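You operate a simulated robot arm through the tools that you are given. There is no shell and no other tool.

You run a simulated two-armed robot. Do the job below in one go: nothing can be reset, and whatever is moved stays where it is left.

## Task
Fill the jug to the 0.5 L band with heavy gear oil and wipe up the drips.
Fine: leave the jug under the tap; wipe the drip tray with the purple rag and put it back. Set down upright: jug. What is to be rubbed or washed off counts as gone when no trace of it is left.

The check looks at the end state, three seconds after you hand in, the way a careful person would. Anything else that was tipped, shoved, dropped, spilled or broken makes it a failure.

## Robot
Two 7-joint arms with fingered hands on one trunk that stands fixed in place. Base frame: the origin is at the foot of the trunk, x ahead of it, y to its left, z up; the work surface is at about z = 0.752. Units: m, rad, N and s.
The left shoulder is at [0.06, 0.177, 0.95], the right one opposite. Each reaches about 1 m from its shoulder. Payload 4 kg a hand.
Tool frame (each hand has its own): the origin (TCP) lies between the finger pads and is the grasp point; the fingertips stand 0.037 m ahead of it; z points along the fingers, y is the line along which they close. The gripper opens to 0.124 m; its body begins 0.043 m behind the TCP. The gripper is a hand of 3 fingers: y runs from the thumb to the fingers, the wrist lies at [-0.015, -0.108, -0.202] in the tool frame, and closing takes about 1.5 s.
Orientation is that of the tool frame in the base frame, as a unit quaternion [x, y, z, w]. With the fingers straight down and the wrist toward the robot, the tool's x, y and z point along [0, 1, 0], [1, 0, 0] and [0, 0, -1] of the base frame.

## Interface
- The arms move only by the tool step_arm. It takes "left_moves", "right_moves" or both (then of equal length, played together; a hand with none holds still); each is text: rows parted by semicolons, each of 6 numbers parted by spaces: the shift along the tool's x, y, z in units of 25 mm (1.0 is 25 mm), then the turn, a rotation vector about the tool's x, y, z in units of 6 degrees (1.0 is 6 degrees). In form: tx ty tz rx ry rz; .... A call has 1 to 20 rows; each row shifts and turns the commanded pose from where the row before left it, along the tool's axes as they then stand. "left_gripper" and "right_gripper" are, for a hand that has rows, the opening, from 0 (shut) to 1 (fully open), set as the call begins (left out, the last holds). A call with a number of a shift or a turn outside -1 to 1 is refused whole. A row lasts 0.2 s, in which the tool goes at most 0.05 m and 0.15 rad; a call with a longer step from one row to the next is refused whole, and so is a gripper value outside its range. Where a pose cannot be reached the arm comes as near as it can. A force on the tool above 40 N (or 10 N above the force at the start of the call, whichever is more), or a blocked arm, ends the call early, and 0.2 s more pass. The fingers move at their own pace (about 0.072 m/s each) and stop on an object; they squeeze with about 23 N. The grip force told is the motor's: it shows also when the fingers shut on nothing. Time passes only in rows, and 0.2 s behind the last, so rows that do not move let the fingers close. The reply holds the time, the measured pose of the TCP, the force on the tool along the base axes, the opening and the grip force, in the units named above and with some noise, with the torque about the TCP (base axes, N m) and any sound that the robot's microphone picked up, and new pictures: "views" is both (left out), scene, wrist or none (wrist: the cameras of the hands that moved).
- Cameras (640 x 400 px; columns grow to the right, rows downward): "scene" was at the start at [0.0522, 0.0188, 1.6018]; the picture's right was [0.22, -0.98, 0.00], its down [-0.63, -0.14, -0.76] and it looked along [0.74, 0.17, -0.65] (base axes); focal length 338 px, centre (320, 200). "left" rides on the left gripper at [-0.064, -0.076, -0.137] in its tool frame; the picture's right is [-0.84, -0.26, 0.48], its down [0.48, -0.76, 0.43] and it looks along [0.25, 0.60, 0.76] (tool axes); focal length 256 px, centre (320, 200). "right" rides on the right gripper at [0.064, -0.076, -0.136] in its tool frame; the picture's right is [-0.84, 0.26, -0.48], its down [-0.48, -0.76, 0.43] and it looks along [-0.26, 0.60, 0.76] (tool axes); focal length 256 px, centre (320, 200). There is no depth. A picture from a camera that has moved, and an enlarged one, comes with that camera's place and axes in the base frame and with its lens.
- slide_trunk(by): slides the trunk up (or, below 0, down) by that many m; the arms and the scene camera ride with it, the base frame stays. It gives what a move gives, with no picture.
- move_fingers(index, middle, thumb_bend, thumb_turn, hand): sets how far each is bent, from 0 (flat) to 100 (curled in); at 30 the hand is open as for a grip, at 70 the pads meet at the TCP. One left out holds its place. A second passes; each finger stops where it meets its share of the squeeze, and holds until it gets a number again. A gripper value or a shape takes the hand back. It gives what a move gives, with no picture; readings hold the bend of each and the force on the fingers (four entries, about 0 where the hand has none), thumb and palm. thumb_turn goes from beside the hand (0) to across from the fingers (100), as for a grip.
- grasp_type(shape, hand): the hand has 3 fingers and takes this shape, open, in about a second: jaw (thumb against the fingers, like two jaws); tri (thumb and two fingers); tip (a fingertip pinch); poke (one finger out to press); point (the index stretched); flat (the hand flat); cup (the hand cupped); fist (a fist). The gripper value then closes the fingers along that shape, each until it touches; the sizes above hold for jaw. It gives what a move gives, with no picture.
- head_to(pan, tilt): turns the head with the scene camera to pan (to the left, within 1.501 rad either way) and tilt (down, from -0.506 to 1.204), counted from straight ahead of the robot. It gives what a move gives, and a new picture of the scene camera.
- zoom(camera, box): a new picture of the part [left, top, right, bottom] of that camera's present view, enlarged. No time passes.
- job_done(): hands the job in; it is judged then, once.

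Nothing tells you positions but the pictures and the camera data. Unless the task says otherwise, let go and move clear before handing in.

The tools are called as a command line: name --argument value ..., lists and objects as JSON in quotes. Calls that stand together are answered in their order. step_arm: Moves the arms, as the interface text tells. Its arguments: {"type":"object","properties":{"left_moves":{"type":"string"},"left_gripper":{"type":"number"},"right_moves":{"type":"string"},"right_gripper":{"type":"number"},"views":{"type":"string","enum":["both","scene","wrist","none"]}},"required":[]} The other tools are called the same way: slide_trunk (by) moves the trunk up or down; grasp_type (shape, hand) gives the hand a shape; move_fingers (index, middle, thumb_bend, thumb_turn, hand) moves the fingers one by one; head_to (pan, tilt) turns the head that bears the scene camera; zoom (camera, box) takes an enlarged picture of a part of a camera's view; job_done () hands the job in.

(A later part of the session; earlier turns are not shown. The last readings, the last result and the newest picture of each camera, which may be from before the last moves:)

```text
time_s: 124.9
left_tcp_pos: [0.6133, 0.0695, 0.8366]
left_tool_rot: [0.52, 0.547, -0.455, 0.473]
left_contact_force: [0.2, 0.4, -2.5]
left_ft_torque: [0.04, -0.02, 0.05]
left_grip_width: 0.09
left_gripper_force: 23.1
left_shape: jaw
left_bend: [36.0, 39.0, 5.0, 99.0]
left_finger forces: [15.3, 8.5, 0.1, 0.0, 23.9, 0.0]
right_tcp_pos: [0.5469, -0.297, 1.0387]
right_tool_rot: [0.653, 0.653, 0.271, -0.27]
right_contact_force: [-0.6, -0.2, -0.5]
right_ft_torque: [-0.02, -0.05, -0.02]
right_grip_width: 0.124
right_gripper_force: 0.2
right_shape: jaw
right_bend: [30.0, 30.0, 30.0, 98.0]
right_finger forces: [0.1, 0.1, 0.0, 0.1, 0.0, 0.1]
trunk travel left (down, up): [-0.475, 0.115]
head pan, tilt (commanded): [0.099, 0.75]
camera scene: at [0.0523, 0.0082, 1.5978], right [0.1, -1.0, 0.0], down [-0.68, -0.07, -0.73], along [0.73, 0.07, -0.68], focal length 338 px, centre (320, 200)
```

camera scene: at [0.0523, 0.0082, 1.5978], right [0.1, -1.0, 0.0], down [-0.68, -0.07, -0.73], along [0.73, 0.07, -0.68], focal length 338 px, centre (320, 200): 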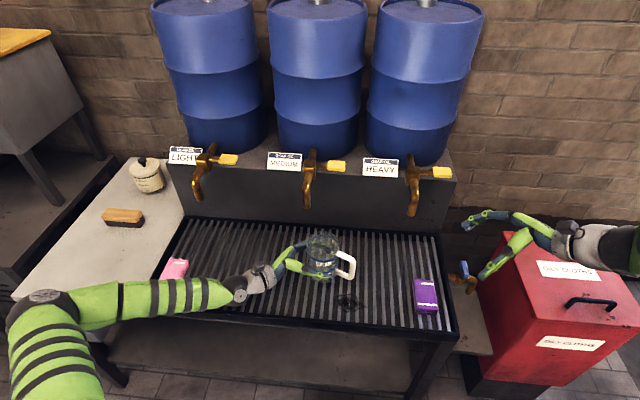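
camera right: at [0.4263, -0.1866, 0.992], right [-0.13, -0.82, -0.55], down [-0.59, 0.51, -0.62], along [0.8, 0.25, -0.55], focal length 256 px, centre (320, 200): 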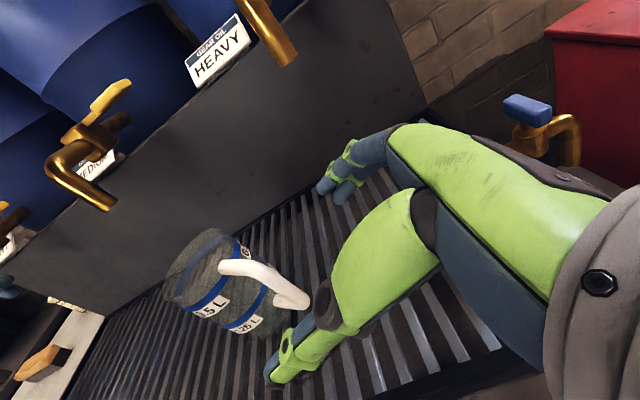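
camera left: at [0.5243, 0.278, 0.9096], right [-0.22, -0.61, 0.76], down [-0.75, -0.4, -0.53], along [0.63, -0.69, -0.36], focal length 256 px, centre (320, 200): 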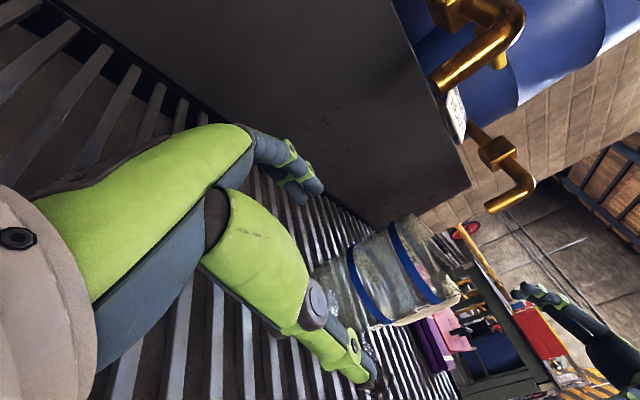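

The right hand is ready. Next the left hand carries the jug to the handover point, closer to me and raised clear of the tray.

step_arm --left_moves "-0.58 -0.43 0.58 0 0 0;-0.58 -0.43 0.58 0 0 0;-0.58 -0.43 0.58 0 0 0;-0.58 -0.43 0.58 0 0 0;-0.58 -0.43 0.58 0 0 0;0 0 0 0 0 0" --views "both"

zoom --camera "scene" --box '[260, 200, 460, 320]'

```text
time_s: 126.3
left_tcp_pos: [0.5628, -0.0136, 0.9001]
left_tool_rot: [0.519, 0.548, -0.455, 0.473]
left_contact_force: [0.5, 0.2, -2.4]
left_ft_torque: [0.06, 0.02, -0.02]
left_grip_width: 0.0897
left_gripper_force: 22.8
left_shape: jaw
left_bend: [36.0, 39.0, 5.0, 99.0]
left_finger forces: [15.1, 8.3, 0.1, 0.0, 23.7, 0.0]
right_tcp_pos: [0.5468, -0.2966, 1.037]
right_tool_rot: [0.653, 0.654, 0.27, -0.27]
right_contact_force: [0.9, 0.5, -0.1]
right_ft_torque: [0.01, 0.01, 0.02]
right_grip_width: 0.1234
right_gripper_force: 0.1
right_shape: jaw
right_bend: [30.0, 30.0, 30.0, 98.0]
right_finger forces: [0.0, 0.0, 0.0, 0.1, 0.0, 0.0]
trunk travel left (down, up): [-0.475, 0.115]
head pan, tilt (commanded): [0.099, 0.75]
camera scene: at [0.0522, 0.0082, 1.5978], right [0.1, -1.0, 0.0], down [-0.68, -0.07, -0.73], along [0.73, 0.07, -0.68], focal length 338 px, centre (320, 200)
camera left: at [0.4801, 0.1088, 0.9837], right [-0.22, -0.61, 0.76], down [-0.75, -0.4, -0.53], along [0.63, -0.69, -0.36], focal length 256 px, centre (320, 200)
```

scene: 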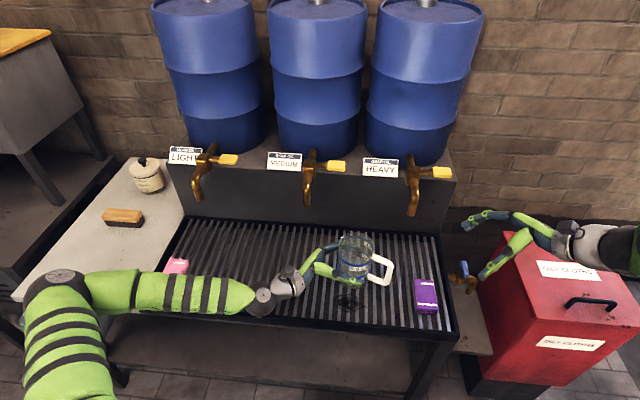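
left: 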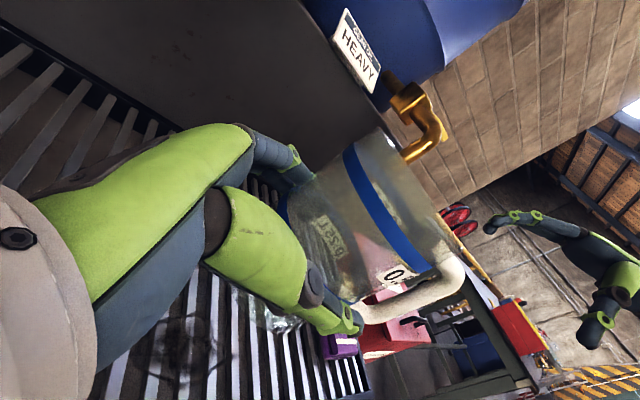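

```text
3.20 times, centred on (360, 260) of scene
camera zoom: at [0.0522, 0.0082, 1.5978], right [0.1, -1.0, 0.0], down [-0.68, -0.07, -0.73], along [0.73, 0.07, -0.68], focal length 1083 px, centre (192, 8)
```

zoom: 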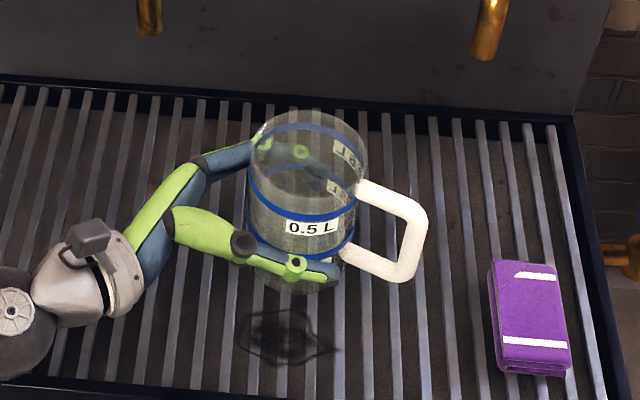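

It got there without hitting the limit. I'll try 5 cm further right.

step_arm --left_moves "-0.08 -0.1 0.6 0 0 0;-0.08 -0.1 0.6 0 0 0;-0.08 -0.1 0.6 0 0 0;-0.02 0 0.2 0 0 0;0 0 0 0 0 0" --views "none"

zoom --camera "scene" --box '[260, 200, 460, 320]'

```text
time_s: 127.5
left_tcp_pos: [0.5483, -0.0294, 0.9109]
left_tool_rot: [0.52, 0.547, -0.455, 0.472]
left_contact_force: [0.2, 0.3, -2.6]
left_ft_torque: [0.07, -0.02, 0.01]
left_grip_width: 0.0898
left_gripper_force: 22.9
left_shape: jaw
left_bend: [36.0, 39.0, 5.0, 99.0]
left_finger forces: [15.1, 8.3, 0.0, 0.0, 23.7, 0.0]
left hand out of reach, approached as far as the arm can: row 1, 2, 3, 4
right_tcp_pos: [0.5485, -0.2971, 1.0378]
right_tool_rot: [0.653, 0.653, 0.27, -0.27]
right_contact_force: [0.1, 0.3, -0.3]
right_ft_torque: [-0.01, -0.02, 0.02]
right_grip_width: 0.1237
right_gripper_force: 0.1
right_shape: jaw
right_bend: [30.0, 30.0, 30.0, 98.0]
right_finger forces: [0.0, 0.0, 0.1, 0.0, 0.0, 0.0]
trunk travel left (down, up): [-0.475, 0.115]
head pan, tilt (commanded): [0.099, 0.75]
```

```text
3.20 times, centred on (360, 260) of scene
camera zoom: at [0.0522, 0.0082, 1.5978], right [0.1, -1.0, 0.0], down [-0.68, -0.07, -0.73], along [0.73, 0.07, -0.68], focal length 1083 px, centre (192, 8)
```

zoom: 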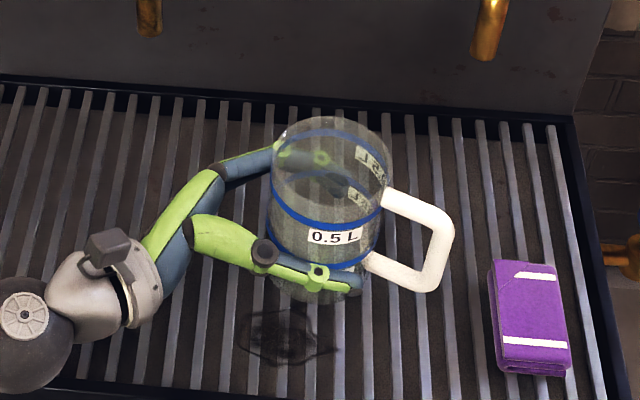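

The jug is held at about (0.551, −0.043) with its base at z 0.862. I'll bring the right hand in above it.

step_arm --right_moves "0.735 0 -0.735 0 0 0;0.735 0 -0.735 0 0 0;0.855 0 0.855 0 0 0;0.855 0 0.855 0 0 0;0.855 0 0.855 0 0 0;0.855 0 0.855 0 0 0;0.855 0 0.855 0 0 0;0.855 0 0.855 0 0 0;0.855 0 0.855 0 0 0;0.855 0 0.855 0 0 0;0 0 0 0 0 0" --right_gripper 1 --views "both"

zoom --camera "scene" --box '[260, 180, 460, 300]'

```text
time_s: 129.9
left_tcp_pos: [0.5492, -0.0291, 0.9104]
left_tool_rot: [0.52, 0.547, -0.455, 0.472]
left_contact_force: [0.0, 1.0, -2.0]
left_ft_torque: [0.06, 0.02, 0.02]
left_grip_width: 0.0898
left_gripper_force: 22.5
left_shape: jaw
left_bend: [36.0, 39.0, 5.0, 99.0]
left_finger forces: [15.1, 8.4, 0.0, 0.0, 23.7, 0.0]
right_tcp_pos: [0.5469, -0.0545, 1.0894]
right_tool_rot: [0.654, 0.653, 0.27, -0.27]
right_contact_force: [-0.5, 0.1, -0.2]
right_ft_torque: [0.0, 0.01, 0.01]
right_grip_width: 0.1236
right_gripper_force: 0.1
right_shape: jaw
right_bend: [30.0, 30.0, 30.0, 98.0]
right_finger forces: [0.1, 0.0, 0.0, 0.0, 0.1, 0.0]
trunk travel left (down, up): [-0.475, 0.115]
head pan, tilt (commanded): [0.099, 0.75]
camera scene: at [0.0522, 0.0081, 1.5978], right [0.1, -1.0, 0.0], down [-0.68, -0.07, -0.73], along [0.73, 0.07, -0.68], focal length 338 px, centre (320, 200)
camera right: at [0.4711, -0.106, 1.2303], right [0.26, -0.93, -0.25], down [-0.76, -0.03, -0.65], along [0.6, 0.36, -0.72], focal length 256 px, centre (320, 200)
```

scene: 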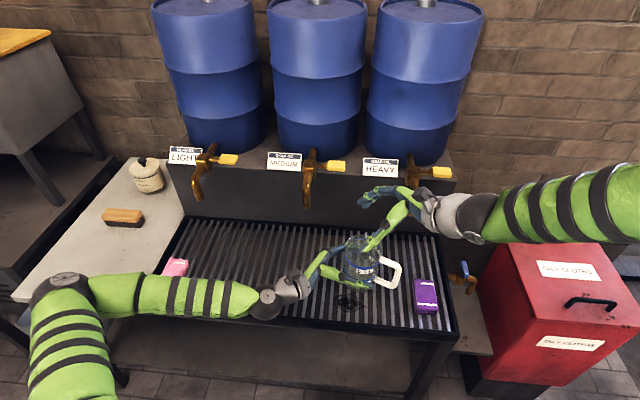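
right: 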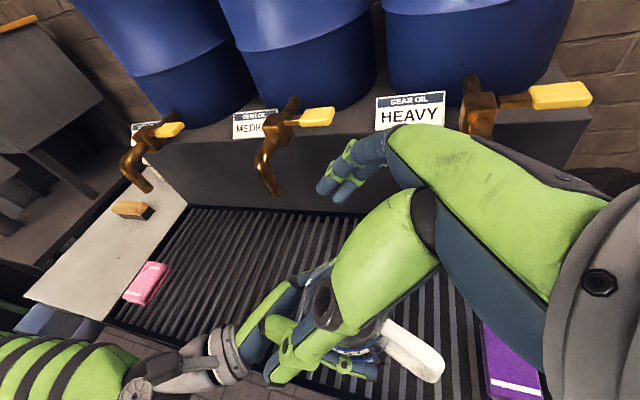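

```text
3.20 times, centred on (360, 240) of scene
camera zoom: at [0.0522, 0.0081, 1.5978], right [0.1, -1.0, 0.0], down [-0.68, -0.07, -0.73], along [0.73, 0.07, -0.68], focal length 1083 px, centre (192, 72)
```

zoom: 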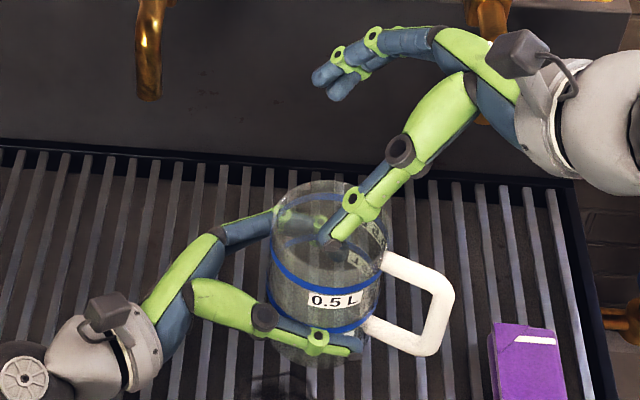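

The right hand is above the jug, clear of the left. I'll lower it over the upper part of the jug in stages.

step_arm --right_moves "-0.6 0 0.598 0 0 0;-0.6 0 0.598 0 0 0;-0.6 0 0.598 0 0 0;0 0 0 0 0 0" --right_gripper 1 --views "none"

zoom --camera "scene" --box '[290, 200, 430, 300]'

zoom --camera "right" --box '[200, 200, 460, 400]'

zoom --camera "left" --box '[200, 100, 500, 360]'

```text
time_s: 130.9
left_tcp_pos: [0.5481, -0.0295, 0.9104]
left_tool_rot: [0.519, 0.547, -0.455, 0.473]
left_contact_force: [0.4, -0.1, -1.1]
left_ft_torque: [0.05, 0.01, 0.0]
left_grip_width: 0.0896
left_gripper_force: 22.7
left_shape: jaw
left_bend: [36.0, 39.0, 5.0, 99.0]
left_finger forces: [15.1, 8.3, 0.0, 0.0, 23.6, 0.0]
right_tcp_pos: [0.5478, -0.0572, 1.0272]
right_tool_rot: [0.653, 0.653, 0.272, -0.271]
right_contact_force: [-0.2, -0.2, -0.3]
right_ft_torque: [0.01, -0.01, 0.02]
right_grip_width: 0.1239
right_gripper_force: 0.1
right_shape: jaw
right_bend: [30.0, 30.0, 30.0, 98.0]
right_finger forces: [0.0, 0.0, 0.0, 0.1, 0.1, 0.1]
trunk travel left (down, up): [-0.475, 0.115]
head pan, tilt (commanded): [0.099, 0.75]
```

```text
4.00 times, centred on (360, 250) of scene
camera zoom: at [0.0522, 0.0082, 1.5978], right [0.1, -1.0, 0.0], down [-0.68, -0.07, -0.73], along [0.73, 0.07, -0.68], focal length 1354 px, centre (160, 0)
```

zoom: 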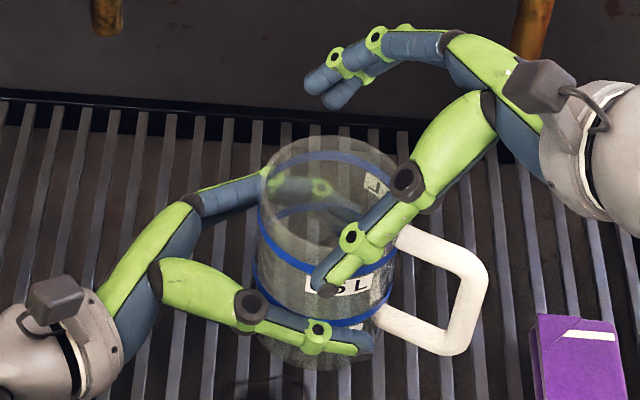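

```text
2.00 times, centred on (330, 300) of right
camera zoom: at [0.4721, -0.1074, 1.1671], right [0.26, -0.93, -0.25], down [-0.76, -0.04, -0.65], along [0.6, 0.36, -0.72], focal length 512 px, centre (300, 0)
```

zoom: 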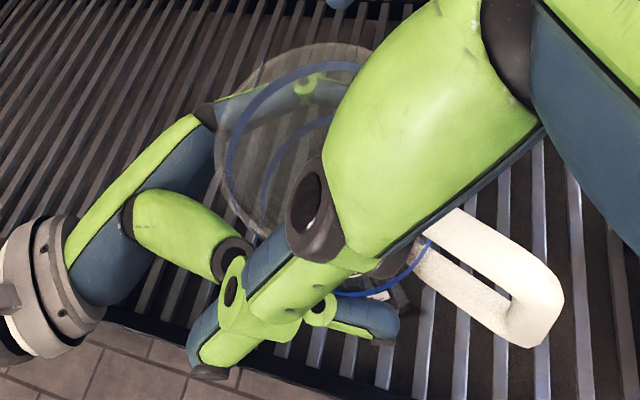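

```text
1.54 times, centred on (350, 230) of left
camera zoom: at [0.4665, 0.0929, 0.9945], right [-0.22, -0.61, 0.76], down [-0.75, -0.4, -0.53], along [0.63, -0.69, -0.36], focal length 394 px, centre (274, 154)
```

zoom: 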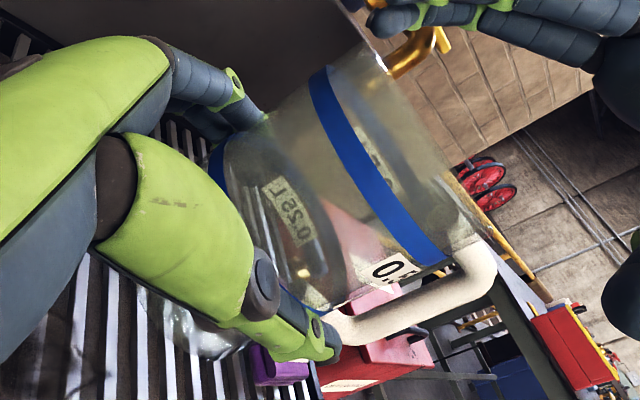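

There is clear space around the jug and above the left fingers. I'll go down the last 42 mm.

step_arm --right_moves "-0.397 0 0.395 0 0 0;-0.397 0 0.395 0 0 0;-0.38 0 0.38 0 0 0;0 0 0 0 0 0" --right_gripper 1 --views "none"

zoom --camera "scene" --box '[290, 200, 430, 300]'

zoom --camera "right" --box '[200, 200, 460, 400]'

zoom --camera "left" --box '[200, 100, 500, 360]'

```text
time_s: 131.9
left_tcp_pos: [0.548, -0.0292, 0.9112]
left_tool_rot: [0.52, 0.547, -0.455, 0.473]
left_contact_force: [-0.1, 0.2, -1.7]
left_ft_torque: [0.05, 0.05, 0.01]
left_grip_width: 0.0896
left_gripper_force: 23.2
left_shape: jaw
left_bend: [36.0, 39.0, 5.0, 99.0]
left_finger forces: [15.1, 8.4, 0.0, 0.1, 23.6, 0.0]
right_tcp_pos: [0.5477, -0.0559, 0.9857]
right_tool_rot: [0.653, 0.654, 0.27, -0.27]
right_contact_force: [0.1, -0.6, 0.2]
right_ft_torque: [0.01, -0.01, 0.0]
right_grip_width: 0.1237
right_gripper_force: 0.0
right_shape: jaw
right_bend: [30.0, 30.0, 30.0, 98.0]
right_finger forces: [0.0, 0.0, 0.0, 0.0, 0.1, 0.0]
trunk travel left (down, up): [-0.475, 0.115]
head pan, tilt (commanded): [0.099, 0.75]
```

```text
4.00 times, centred on (360, 250) of scene
camera zoom: at [0.0523, 0.0082, 1.5978], right [0.1, -1.0, 0.0], down [-0.68, -0.07, -0.73], along [0.73, 0.07, -0.68], focal length 1354 px, centre (160, 0)
```

zoom: 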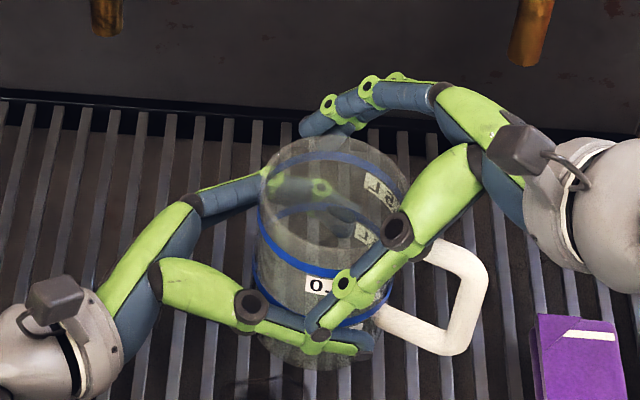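

```text
2.00 times, centred on (330, 300) of right
camera zoom: at [0.472, -0.107, 1.1264], right [0.26, -0.93, -0.25], down [-0.76, -0.03, -0.65], along [0.6, 0.36, -0.72], focal length 512 px, centre (300, 0)
```

zoom: 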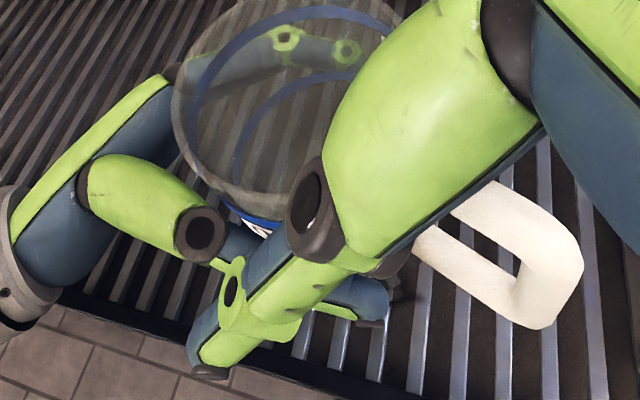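

```text
1.54 times, centred on (350, 230) of left
camera zoom: at [0.4665, 0.0929, 0.9945], right [-0.22, -0.61, 0.76], down [-0.75, -0.4, -0.53], along [0.63, -0.69, -0.36], focal length 394 px, centre (274, 154)
```

zoom: 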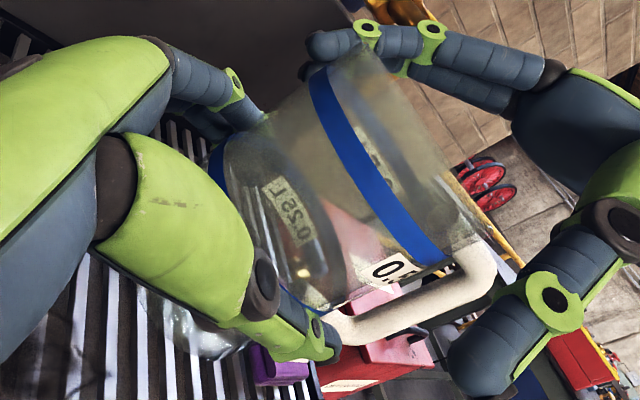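

The right fingers and thumb straddle the upper jug. Closing the right hand while the left still holds.

step_arm --right_moves "0 0 0 0 0 0;0 0 0 0 0 0;0 0 0 0 0 0;0 0 0 0 0 0;0 0 0 0 0 0;0 0 0 0 0 0;0 0 0 0 0 0;0 0 0 0 0 0" --right_gripper 0.4 --views "none"

zoom --camera "scene" --box '[290, 200, 430, 300]'

zoom --camera "left" --box '[200, 100, 500, 360]'

```text
time_s: 133.7
left_tcp_pos: [0.5481, -0.0299, 0.9109]
left_tool_rot: [0.52, 0.548, -0.454, 0.473]
left_contact_force: [-1.0, -0.1, -4.8]
left_ft_torque: [0.07, 0.03, 0.04]
left_grip_width: 0.0896
left_gripper_force: 23.3
left_shape: jaw
left_bend: [36.0, 39.0, 5.0, 100.0]
left_finger forces: [14.6, 7.6, 0.0, 0.1, 23.4, 0.0]
right_tcp_pos: [0.5471, -0.055, 0.9863]
right_tool_rot: [0.653, 0.653, 0.27, -0.272]
right_contact_force: [0.8, 0.5, 2.4]
right_ft_torque: [-0.02, -0.13, -0.05]
right_grip_width: 0.0917
right_gripper_force: 23.0
right_shape: jaw
right_bend: [35.0, 37.0, 0.0, 99.0]
right_finger forces: [14.7, 8.5, 0.1, 0.0, 23.2, 0.0]
trunk travel left (down, up): [-0.475, 0.115]
head pan, tilt (commanded): [0.099, 0.75]
```

```text
4.00 times, centred on (360, 250) of scene
camera zoom: at [0.0522, 0.0083, 1.5978], right [0.1, -1.0, 0.0], down [-0.68, -0.07, -0.73], along [0.73, 0.07, -0.68], focal length 1354 px, centre (160, 0)
```

zoom: 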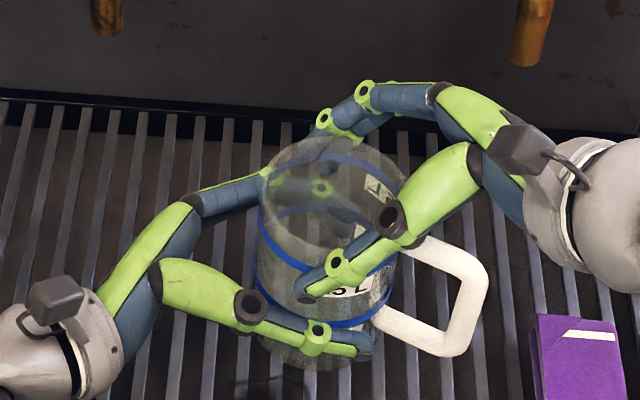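

```text
1.54 times, centred on (350, 230) of left
camera zoom: at [0.4665, 0.0929, 0.9944], right [-0.22, -0.61, 0.76], down [-0.75, -0.4, -0.53], along [0.63, -0.69, -0.36], focal length 394 px, centre (274, 154)
```

zoom: 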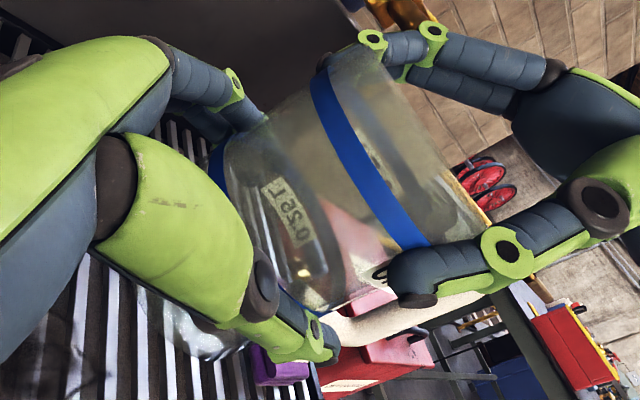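

Both hands now hold the jug; the right grip reads 0.092 at 23 N. I'll open the left hand and withdraw it straight to the left.

step_arm --left_moves "0 0 0 0 0 0;0 0 0 0 0 0;0 0 0 0 0 0;0 0 0 0 0 0;0 0 0 0 0 0" --left_gripper 1 --views "none"

zoom --camera "scene" --box '[290, 200, 430, 300]'

```text
time_s: 134.9
left_tcp_pos: [0.5481, -0.0295, 0.911]
left_tool_rot: [0.52, 0.547, -0.455, 0.473]
left_contact_force: [-0.2, 0.3, 0.1]
left_ft_torque: [-0.01, -0.02, 0.03]
left_grip_width: 0.1237
left_gripper_force: 0.1
left_shape: jaw
left_bend: [30.0, 30.0, 30.0, 98.0]
left_finger forces: [0.0, 0.1, 0.1, 0.1, 0.1, 0.0]
right_tcp_pos: [0.5468, -0.055, 0.9848]
right_tool_rot: [0.653, 0.654, 0.27, -0.27]
right_contact_force: [0.0, -0.1, 0.3]
right_ft_torque: [0.01, 0.0, 0.0]
right_grip_width: 0.0917
right_gripper_force: 23.5
right_shape: jaw
right_bend: [35.0, 37.0, 0.0, 99.0]
right_finger forces: [14.4, 7.6, 0.0, 0.1, 22.6, 0.1]
trunk travel left (down, up): [-0.475, 0.115]
head pan, tilt (commanded): [0.099, 0.75]
```

```text
4.00 times, centred on (360, 250) of scene
camera zoom: at [0.0522, 0.0083, 1.5978], right [0.1, -1.0, 0.0], down [-0.68, -0.07, -0.73], along [0.73, 0.07, -0.68], focal length 1354 px, centre (160, 0)
```

zoom: 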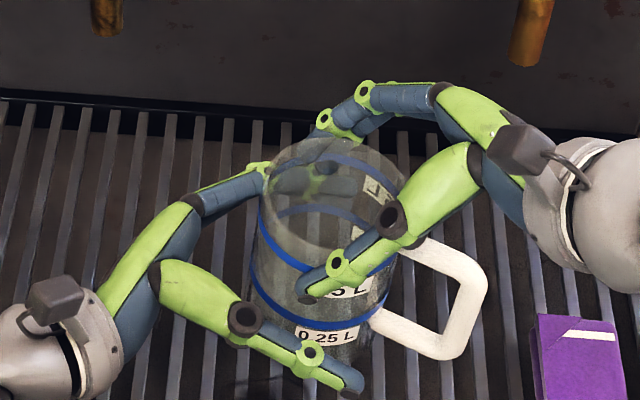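

The jug stays put in the right hand. Withdrawing the left.

step_arm --left_moves "0 0 -0.5 0 0 0;0 0 -0.9 0 0 0;0 0 -0.9 0 0 0;0 0 -0.9 0 0 0;0 0 -0.9 0 0 0;0 0 -0.9 0 0 0;0 0 -0.9 0 0 0;0 0 -0.9 0 0 0;0 0 -0.9 0 0 0;0 0 -0.9 0 0 0" --left_gripper 1 --views "scene"

zoom --camera "scene" --box '[290, 200, 450, 300]'

```text
time_s: 137.1
left_tcp_pos: [0.5391, 0.184, 0.9418]
left_tool_rot: [0.52, 0.547, -0.455, 0.472]
left_contact_force: [-1.0, 0.3, 0.4]
left_ft_torque: [0.0, 0.03, -0.01]
left_grip_width: 0.1238
left_gripper_force: 0.1
left_shape: jaw
left_bend: [30.0, 30.0, 30.0, 98.0]
left_finger forces: [0.1, 0.0, 0.0, 0.0, 0.0, 0.0]
right_tcp_pos: [0.5474, -0.0555, 0.9864]
right_tool_rot: [0.653, 0.653, 0.27, -0.271]
right_contact_force: [0.6, 0.0, 1.0]
right_ft_torque: [-0.03, -0.04, 0.02]
right_grip_width: 0.0916
right_gripper_force: 22.7
right_shape: jaw
right_bend: [35.0, 37.0, 0.0, 99.0]
right_finger forces: [14.3, 7.6, 0.1, 0.0, 22.5, 0.0]
trunk travel left (down, up): [-0.475, 0.115]
head pan, tilt (commanded): [0.099, 0.75]
camera scene: at [0.052, 0.0084, 1.5978], right [0.1, -1.0, 0.0], down [-0.68, -0.07, -0.73], along [0.73, 0.07, -0.68], focal length 338 px, centre (320, 200)
```

scene: 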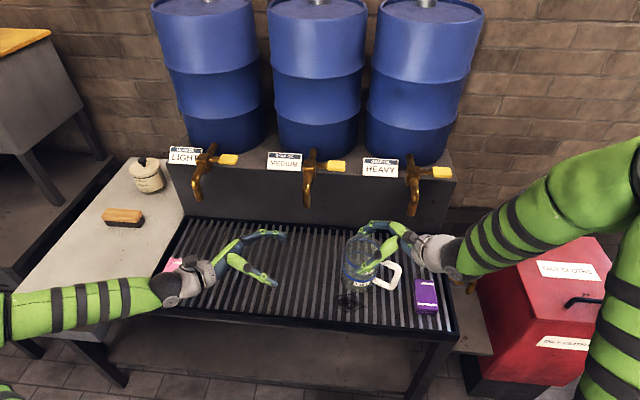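

```text
4.00 times, centred on (370, 250) of scene
camera zoom: at [0.052, 0.0084, 1.5978], right [0.1, -1.0, 0.0], down [-0.68, -0.07, -0.73], along [0.73, 0.07, -0.68], focal length 1354 px, centre (120, 0)
```

zoom: 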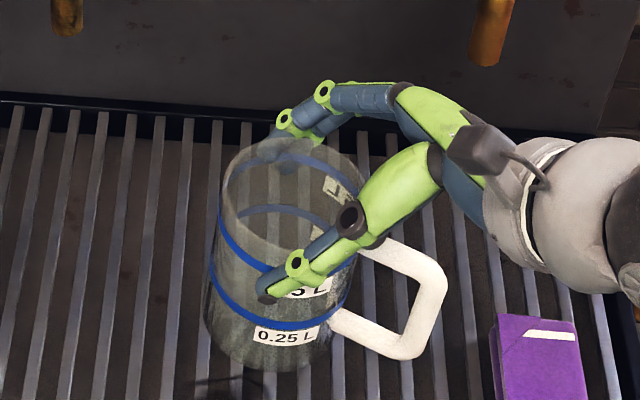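

The right hand holds the jug alone and upright. Before carrying it in, I'll fix the HEAVY spout's position precisely using both cameras.

zoom --camera "scene" --box '[390, 150, 470, 230]'

zoom --camera "right" --box '[360, 40, 640, 200]'

zoom --camera "left" --box '[400, 60, 600, 220]'

```text
5.00 times, centred on (430, 190) of scene
camera zoom: at [0.052, 0.0084, 1.5978], right [0.1, -1.0, 0.0], down [-0.68, -0.07, -0.73], along [0.73, 0.07, -0.68], focal length 1693 px, centre (-230, 250)
```

zoom: 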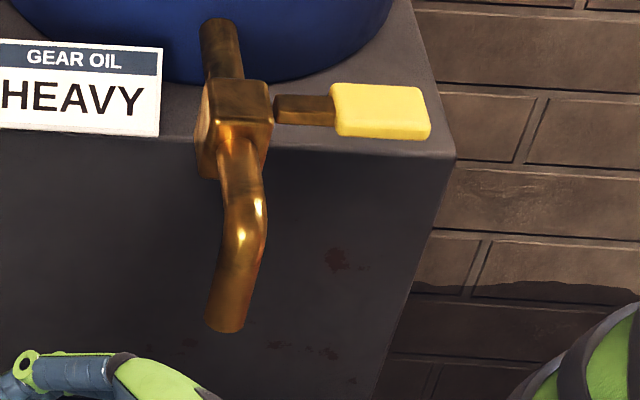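

```text
2.29 times, centred on (500, 120) of right
camera zoom: at [0.4718, -0.107, 1.1266], right [0.26, -0.93, -0.25], down [-0.76, -0.03, -0.65], along [0.6, 0.36, -0.72], focal length 585 px, centre (-91, 383)
```

zoom: 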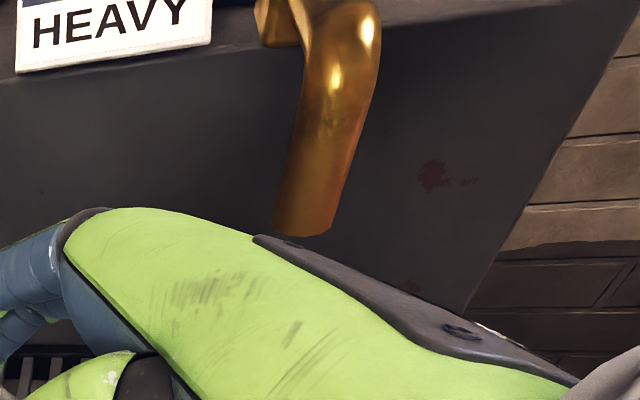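

```text
2.50 times, centred on (500, 140) of left
camera zoom: at [0.4565, 0.3064, 1.0249], right [-0.22, -0.61, 0.76], down [-0.75, -0.4, -0.53], along [0.63, -0.69, -0.36], focal length 640 px, centre (-130, 350)
```

zoom: 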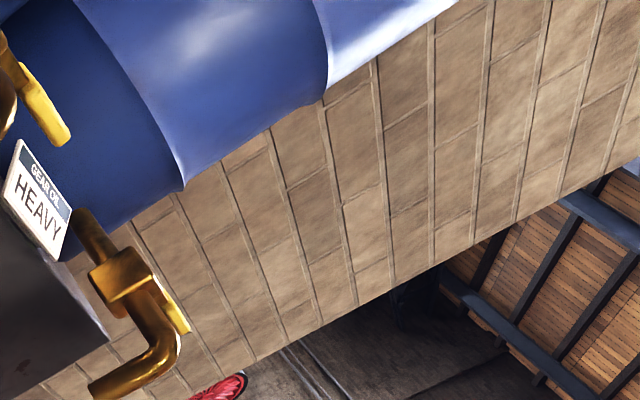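

The spout tip is at (0.716, −0.173, 0.946). I'll carry the jug low to the right, over the rag, then forward, then slide it left under the spout so the hand never passes beneath the tap.

step_arm --right_moves "-0.665 0 0.665 0 0 0;-0.665 0 0.665 0 0 0;-0.714 0.28 -0.714 0 0 0;-0.714 0.28 -0.714 0 0 0;-0.714 0.28 -0.714 0 0 0;-0.714 0.28 -0.714 0 0 0;-0.714 0.28 -0.714 0 0 0;-0.714 0.28 -0.714 0 0 0;-0.714 0.28 -0.714 0 0 0;0 0 0 0 0 0" --views "both"

zoom --camera "scene" --box '[340, 190, 500, 320]'

```text
time_s: 139.3
left_tcp_pos: [0.5382, 0.1839, 0.9397]
left_tool_rot: [0.52, 0.547, -0.455, 0.473]
left_contact_force: [0.0, 0.1, 0.6]
left_ft_torque: [-0.03, -0.02, -0.03]
left_grip_width: 0.1236
left_gripper_force: 0.0
left_shape: jaw
left_bend: [30.0, 30.0, 30.0, 98.0]
left_finger forces: [0.0, 0.0, 0.1, 0.0, 0.0, 0.1]
right_tcp_pos: [0.5975, -0.2309, 0.9401]
right_tool_rot: [0.653, 0.653, 0.27, -0.271]
right_contact_force: [0.5, 0.7, 0.4]
right_ft_torque: [0.02, 0.03, -0.05]
right_grip_width: 0.0914
right_gripper_force: 23.1
right_shape: jaw
right_bend: [35.0, 37.0, 0.0, 99.0]
right_finger forces: [14.1, 7.7, 0.0, 0.0, 22.5, 0.0]
trunk travel left (down, up): [-0.475, 0.115]
head pan, tilt (commanded): [0.099, 0.75]
camera scene: at [0.0522, 0.0084, 1.5978], right [0.1, -0.99, 0.0], down [-0.68, -0.07, -0.73], along [0.73, 0.07, -0.68], focal length 338 px, centre (320, 200)
camera right: at [0.5211, -0.283, 1.081], right [0.26, -0.93, -0.25], down [-0.76, -0.03, -0.65], along [0.6, 0.36, -0.72], focal length 256 px, centre (320, 200)
```

scene: 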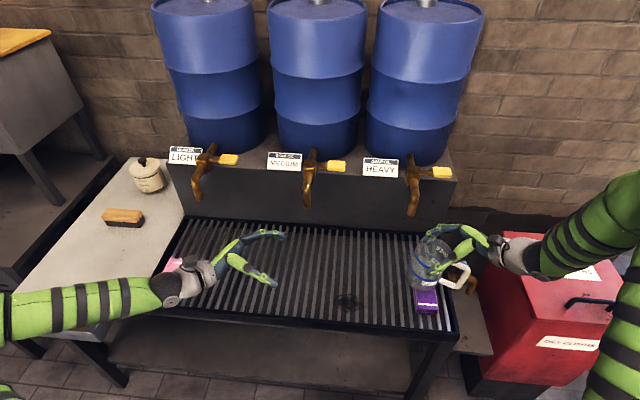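
right: 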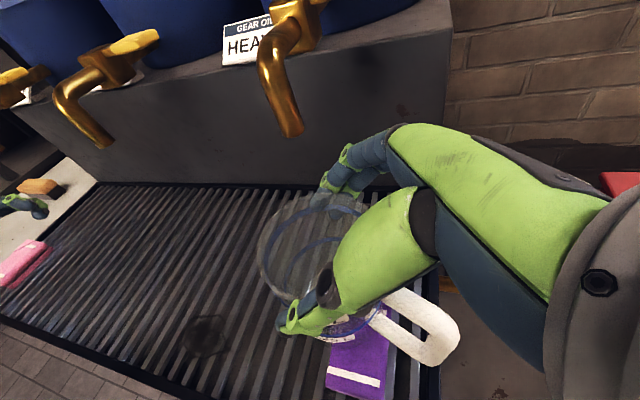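

```text
3.08 times, centred on (420, 255) of scene
camera zoom: at [0.0522, 0.0084, 1.5978], right [0.1, -0.99, 0.0], down [-0.68, -0.07, -0.73], along [0.73, 0.07, -0.68], focal length 1042 px, centre (12, 31)
```

zoom: 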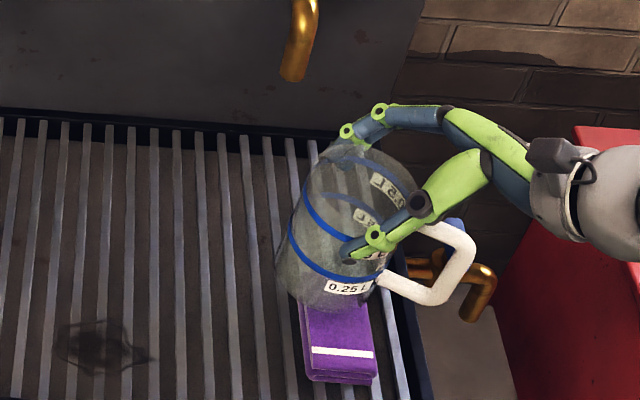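

The jug is over the rag at the right, upright. Now I'll go forward past the rag at y≈−0.22, lowering slightly at the end.

step_arm --right_moves "0 0.7 0 0 0 0;0 0.9 0 0 0 0;0 0.9 0 0 0 0;-0.2 0.9 0.2 0 0 0;-0.25 0.7 0.25 0 0 0;-0.25 0.48 0.25 0 0 0;0 0 0 0 0 0" --views "both"

zoom --camera "scene" --box '[370, 160, 490, 280]'

zoom --camera "right" --box '[180, 60, 440, 320]'

```text
time_s: 140.9
left_tcp_pos: [0.5387, 0.1837, 0.9415]
left_tool_rot: [0.52, 0.547, -0.455, 0.473]
left_contact_force: [0.3, 0.2, -1.1]
left_ft_torque: [-0.01, 0.0, 0.02]
left_grip_width: 0.1234
left_gripper_force: 0.0
left_shape: jaw
left_bend: [30.0, 30.0, 30.0, 98.0]
left_finger forces: [0.1, 0.1, 0.1, 0.0, 0.0, 0.0]
right_tcp_pos: [0.7099, -0.2313, 0.914]
right_tool_rot: [0.653, 0.653, 0.271, -0.271]
right_contact_force: [0.2, 0.5, -0.8]
right_ft_torque: [-0.01, -0.03, 0.0]
right_grip_width: 0.0916
right_gripper_force: 22.5
right_shape: jaw
right_bend: [36.0, 37.0, 0.0, 99.0]
right_finger forces: [14.1, 7.7, 0.0, 0.0, 22.3, 0.0]
trunk travel left (down, up): [-0.475, 0.115]
head pan, tilt (commanded): [0.099, 0.75]
camera scene: at [0.0523, 0.0082, 1.5978], right [0.1, -1.0, 0.0], down [-0.68, -0.07, -0.73], along [0.73, 0.07, -0.68], focal length 338 px, centre (320, 200)
camera right: at [0.6356, -0.2831, 1.0555], right [0.26, -0.93, -0.25], down [-0.76, -0.03, -0.65], along [0.6, 0.36, -0.72], focal length 256 px, centre (320, 200)
```

scene: 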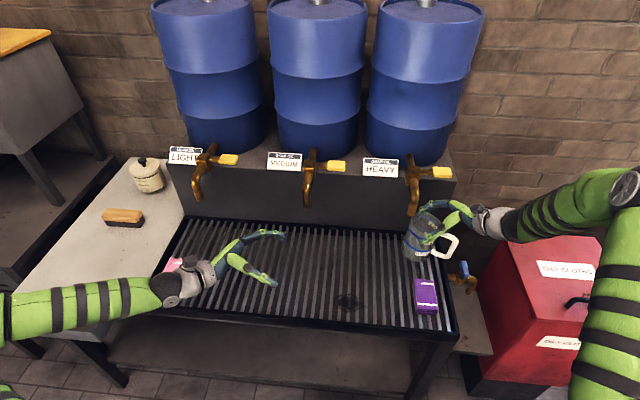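
right: 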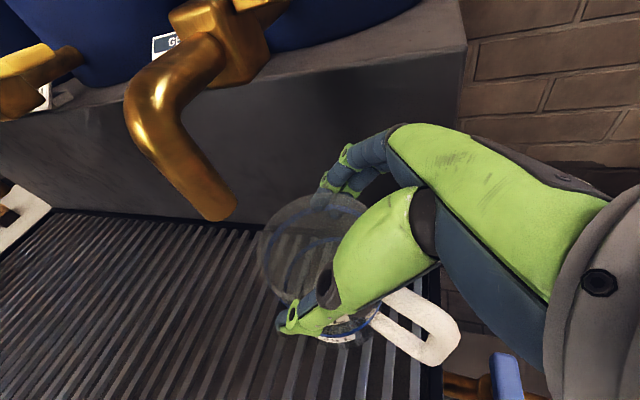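

```text
3.33 times, centred on (430, 220) of scene
camera zoom: at [0.0523, 0.0082, 1.5978], right [0.1, -1.0, 0.0], down [-0.68, -0.07, -0.73], along [0.73, 0.07, -0.68], focal length 1128 px, centre (-47, 133)
```

zoom: 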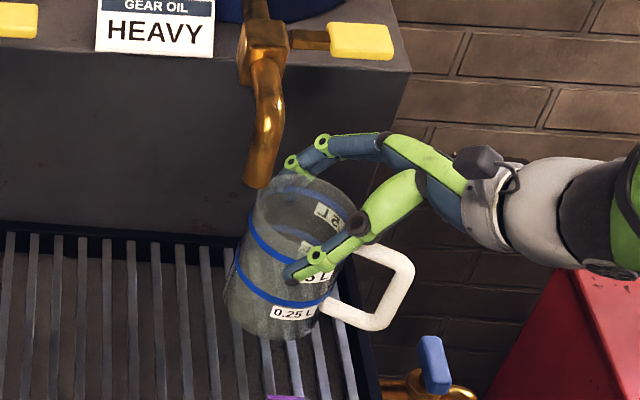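

```text
1.54 times, centred on (310, 190) of right
camera zoom: at [0.6356, -0.2831, 1.0555], right [0.26, -0.93, -0.25], down [-0.76, -0.03, -0.65], along [0.6, 0.36, -0.72], focal length 394 px, centre (335, 215)
```

zoom: 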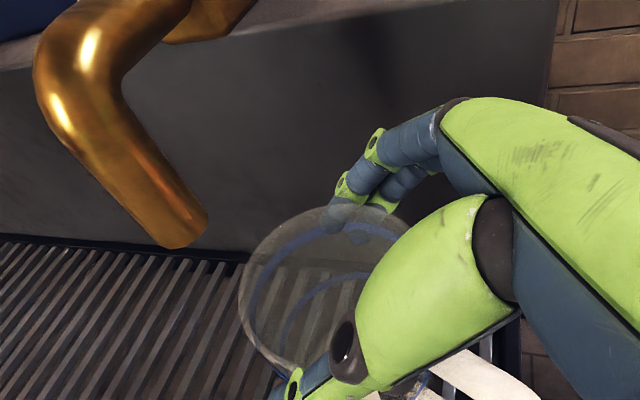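

The jug is beside the spout at the right height: rim at 0.915, spout tip at about 0.95. I'll slide it left under the spout.

step_arm --right_moves "0.45 0 0.45 0 0 0;0.45 0.05 0.45 0 0 0;0.43 0 0.43 0 0 0;0 0 0 0 0 0" --views "wrist"

zoom --camera "scene" --box '[370, 160, 490, 280]'

zoom --camera "right" --box '[180, 60, 440, 320]'

```text
time_s: 141.9
left_tcp_pos: [0.5399, 0.1846, 0.9417]
left_tool_rot: [0.519, 0.548, -0.455, 0.473]
left_contact_force: [0.3, 0.6, -0.2]
left_ft_torque: [-0.02, -0.04, 0.01]
left_grip_width: 0.1235
left_gripper_force: 0.0
left_shape: jaw
left_bend: [30.0, 30.0, 30.0, 98.0]
left_finger forces: [0.1, 0.0, 0.0, 0.0, 0.1, 0.0]
right_tcp_pos: [0.7108, -0.1845, 0.912]
right_tool_rot: [0.653, 0.654, 0.27, -0.27]
right_contact_force: [0.1, -0.4, 0.0]
right_ft_torque: [0.0, -0.03, 0.01]
right_grip_width: 0.0918
right_gripper_force: 22.6
right_shape: jaw
right_bend: [36.0, 37.0, 0.0, 99.0]
right_finger forces: [14.2, 7.7, 0.0, 0.1, 22.2, 0.1]
trunk travel left (down, up): [-0.475, 0.115]
head pan, tilt (commanded): [0.099, 0.75]
camera right: at [0.6352, -0.2363, 1.0537], right [0.26, -0.93, -0.25], down [-0.76, -0.04, -0.65], along [0.6, 0.36, -0.72], focal length 256 px, centre (320, 200)
```

right: 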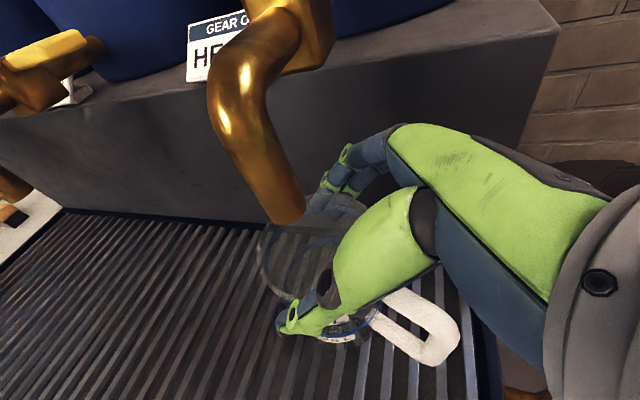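

```text
3.33 times, centred on (430, 220) of scene
camera zoom: at [0.0523, 0.0082, 1.5978], right [0.1, -1.0, 0.0], down [-0.68, -0.07, -0.73], along [0.73, 0.07, -0.68], focal length 1128 px, centre (-47, 133)
```

zoom: 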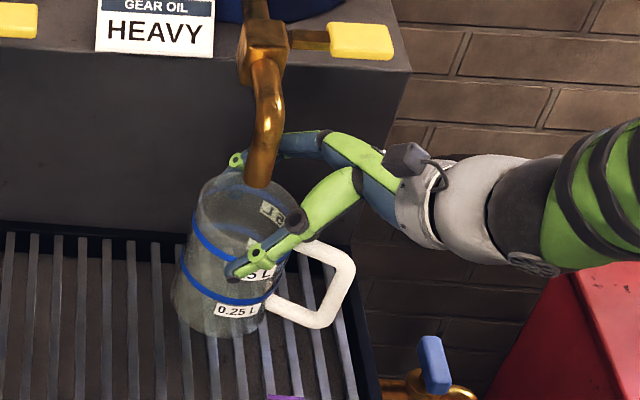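

```text
1.54 times, centred on (310, 190) of right
camera zoom: at [0.6352, -0.2363, 1.0537], right [0.26, -0.93, -0.25], down [-0.76, -0.04, -0.65], along [0.6, 0.36, -0.72], focal length 394 px, centre (335, 215)
```

zoom: 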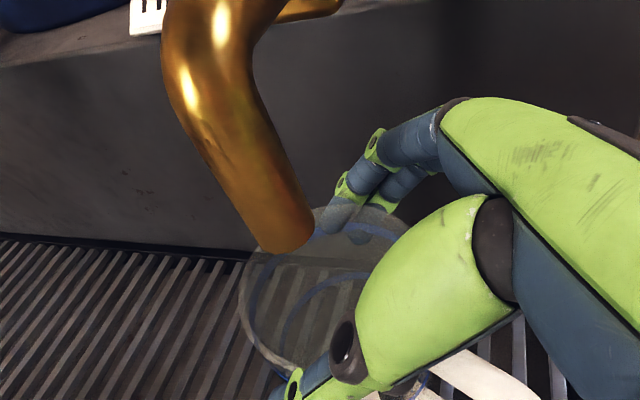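

The spout is centred over the jug within a few millimetres. I'll lower the jug to the tray.

step_arm --right_moves "-0.3 0 0.3 0 0 0;-0.3 0 0.3 0 0 0;-0.28 0 0.28 0 0 0;-0.06 0 0.06 0 0 0;0 0 0 0 0 0" --views "none"

```text
time_s: 143.1
left_tcp_pos: [0.5391, 0.1839, 0.9412]
left_tool_rot: [0.519, 0.548, -0.455, 0.473]
left_contact_force: [-0.5, 0.0, 0.4]
left_ft_torque: [0.02, -0.02, -0.01]
left_grip_width: 0.1235
left_gripper_force: 0.0
left_shape: jaw
left_bend: [30.0, 30.0, 30.0, 98.0]
left_finger forces: [0.0, 0.1, 0.0, 0.0, 0.0, 0.1]
right_tcp_pos: [0.7111, -0.1832, 0.8806]
right_tool_rot: [0.653, 0.654, 0.271, -0.271]
right_contact_force: [0.6, 0.1, 0.3]
right_ft_torque: [0.02, 0.01, 0.0]
right_grip_width: 0.0916
right_gripper_force: 22.2
right_shape: jaw
right_bend: [36.0, 37.0, 0.0, 99.0]
right_finger forces: [14.0, 7.8, 0.0, 0.0, 22.3, 0.0]
trunk travel left (down, up): [-0.475, 0.115]
head pan, tilt (commanded): [0.099, 0.75]
```

step_arm --right_moves "-0.06 0 0.06 0 0 0;-0.05 0 0.05 0 0 0;0 0 0 0 0 0" --views "none"

```text
time_s: 143.9
left_tcp_pos: [0.54, 0.1844, 0.9406]
left_tool_rot: [0.519, 0.548, -0.454, 0.473]
left_contact_force: [-0.2, 0.3, -0.6]
left_ft_torque: [0.02, 0.01, -0.03]
left_grip_width: 0.1236
left_gripper_force: 0.0
left_shape: jaw
left_bend: [30.0, 30.0, 30.0, 98.0]
left_finger forces: [0.0, 0.0, 0.0, 0.0, 0.0, 0.1]
right_tcp_pos: [0.7119, -0.1848, 0.8764]
right_tool_rot: [0.652, 0.654, 0.272, -0.27]
right_contact_force: [-1.3, 2.4, 4.5]
right_ft_torque: [0.02, 0.0, 0.04]
right_grip_width: 0.0914
right_gripper_force: 22.5
right_shape: jaw
right_bend: [35.0, 37.0, 0.0, 98.0]
right_finger forces: [14.8, 7.1, 0.0, 0.1, 23.1, 0.0]
trunk travel left (down, up): [-0.475, 0.115]
head pan, tilt (commanded): [0.099, 0.75]
```

The jug is resting under the tap (contact 4.5 N). I'll open the hand and check that the jug stands before withdrawing.

step_arm --right_moves "0 0 0 0 0 0;0 0 0 0 0 0;0 0 0 0 0 0;0 0 0 0 0 0;0 0 0 0 0 0" --right_gripper 1 --views "none"

zoom --camera "scene" --box '[370, 160, 490, 280]'

zoom --camera "right" --box '[180, 60, 440, 320]'

```text
time_s: 145.1
left_tcp_pos: [0.5402, 0.1848, 0.9406]
left_tool_rot: [0.518, 0.548, -0.456, 0.473]
left_contact_force: [-0.1, -0.1, 0.7]
left_ft_torque: [0.0, -0.01, -0.02]
left_grip_width: 0.1238
left_gripper_force: 0.1
left_shape: jaw
left_bend: [30.0, 30.0, 30.0, 98.0]
left_finger forces: [0.0, 0.0, 0.0, 0.0, 0.0, 0.1]
right_tcp_pos: [0.7111, -0.1843, 0.8772]
right_tool_rot: [0.654, 0.653, 0.27, -0.27]
right_contact_force: [0.1, 0.2, 0.4]
right_ft_torque: [0.02, -0.02, 0.02]
right_grip_width: 0.1235
right_gripper_force: 0.1
right_shape: jaw
right_bend: [30.0, 30.0, 30.0, 98.0]
right_finger forces: [0.1, 0.1, 0.1, 0.0, 0.0, 0.1]
trunk travel left (down, up): [-0.475, 0.115]
head pan, tilt (commanded): [0.099, 0.75]
```

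```text
3.33 times, centred on (430, 220) of scene
camera zoom: at [0.0521, 0.0083, 1.5978], right [0.1, -1.0, 0.0], down [-0.68, -0.07, -0.73], along [0.73, 0.07, -0.68], focal length 1128 px, centre (-47, 133)
```

zoom: 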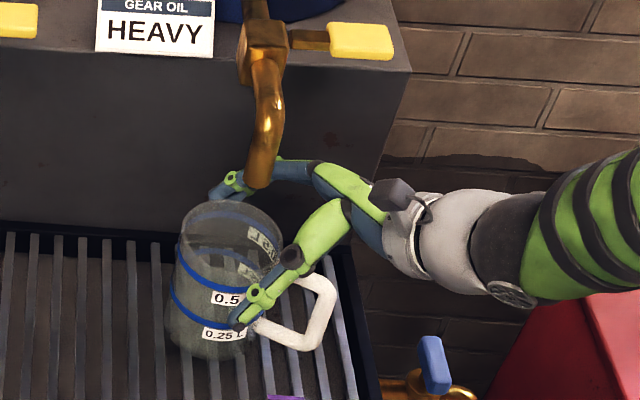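

```text
1.54 times, centred on (310, 190) of right
camera zoom: at [0.6366, -0.2364, 1.0179], right [0.26, -0.93, -0.25], down [-0.76, -0.03, -0.65], along [0.6, 0.36, -0.72], focal length 394 px, centre (335, 215)
```

zoom: 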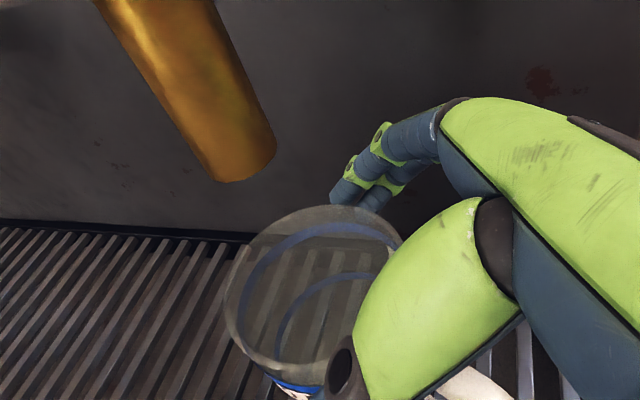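

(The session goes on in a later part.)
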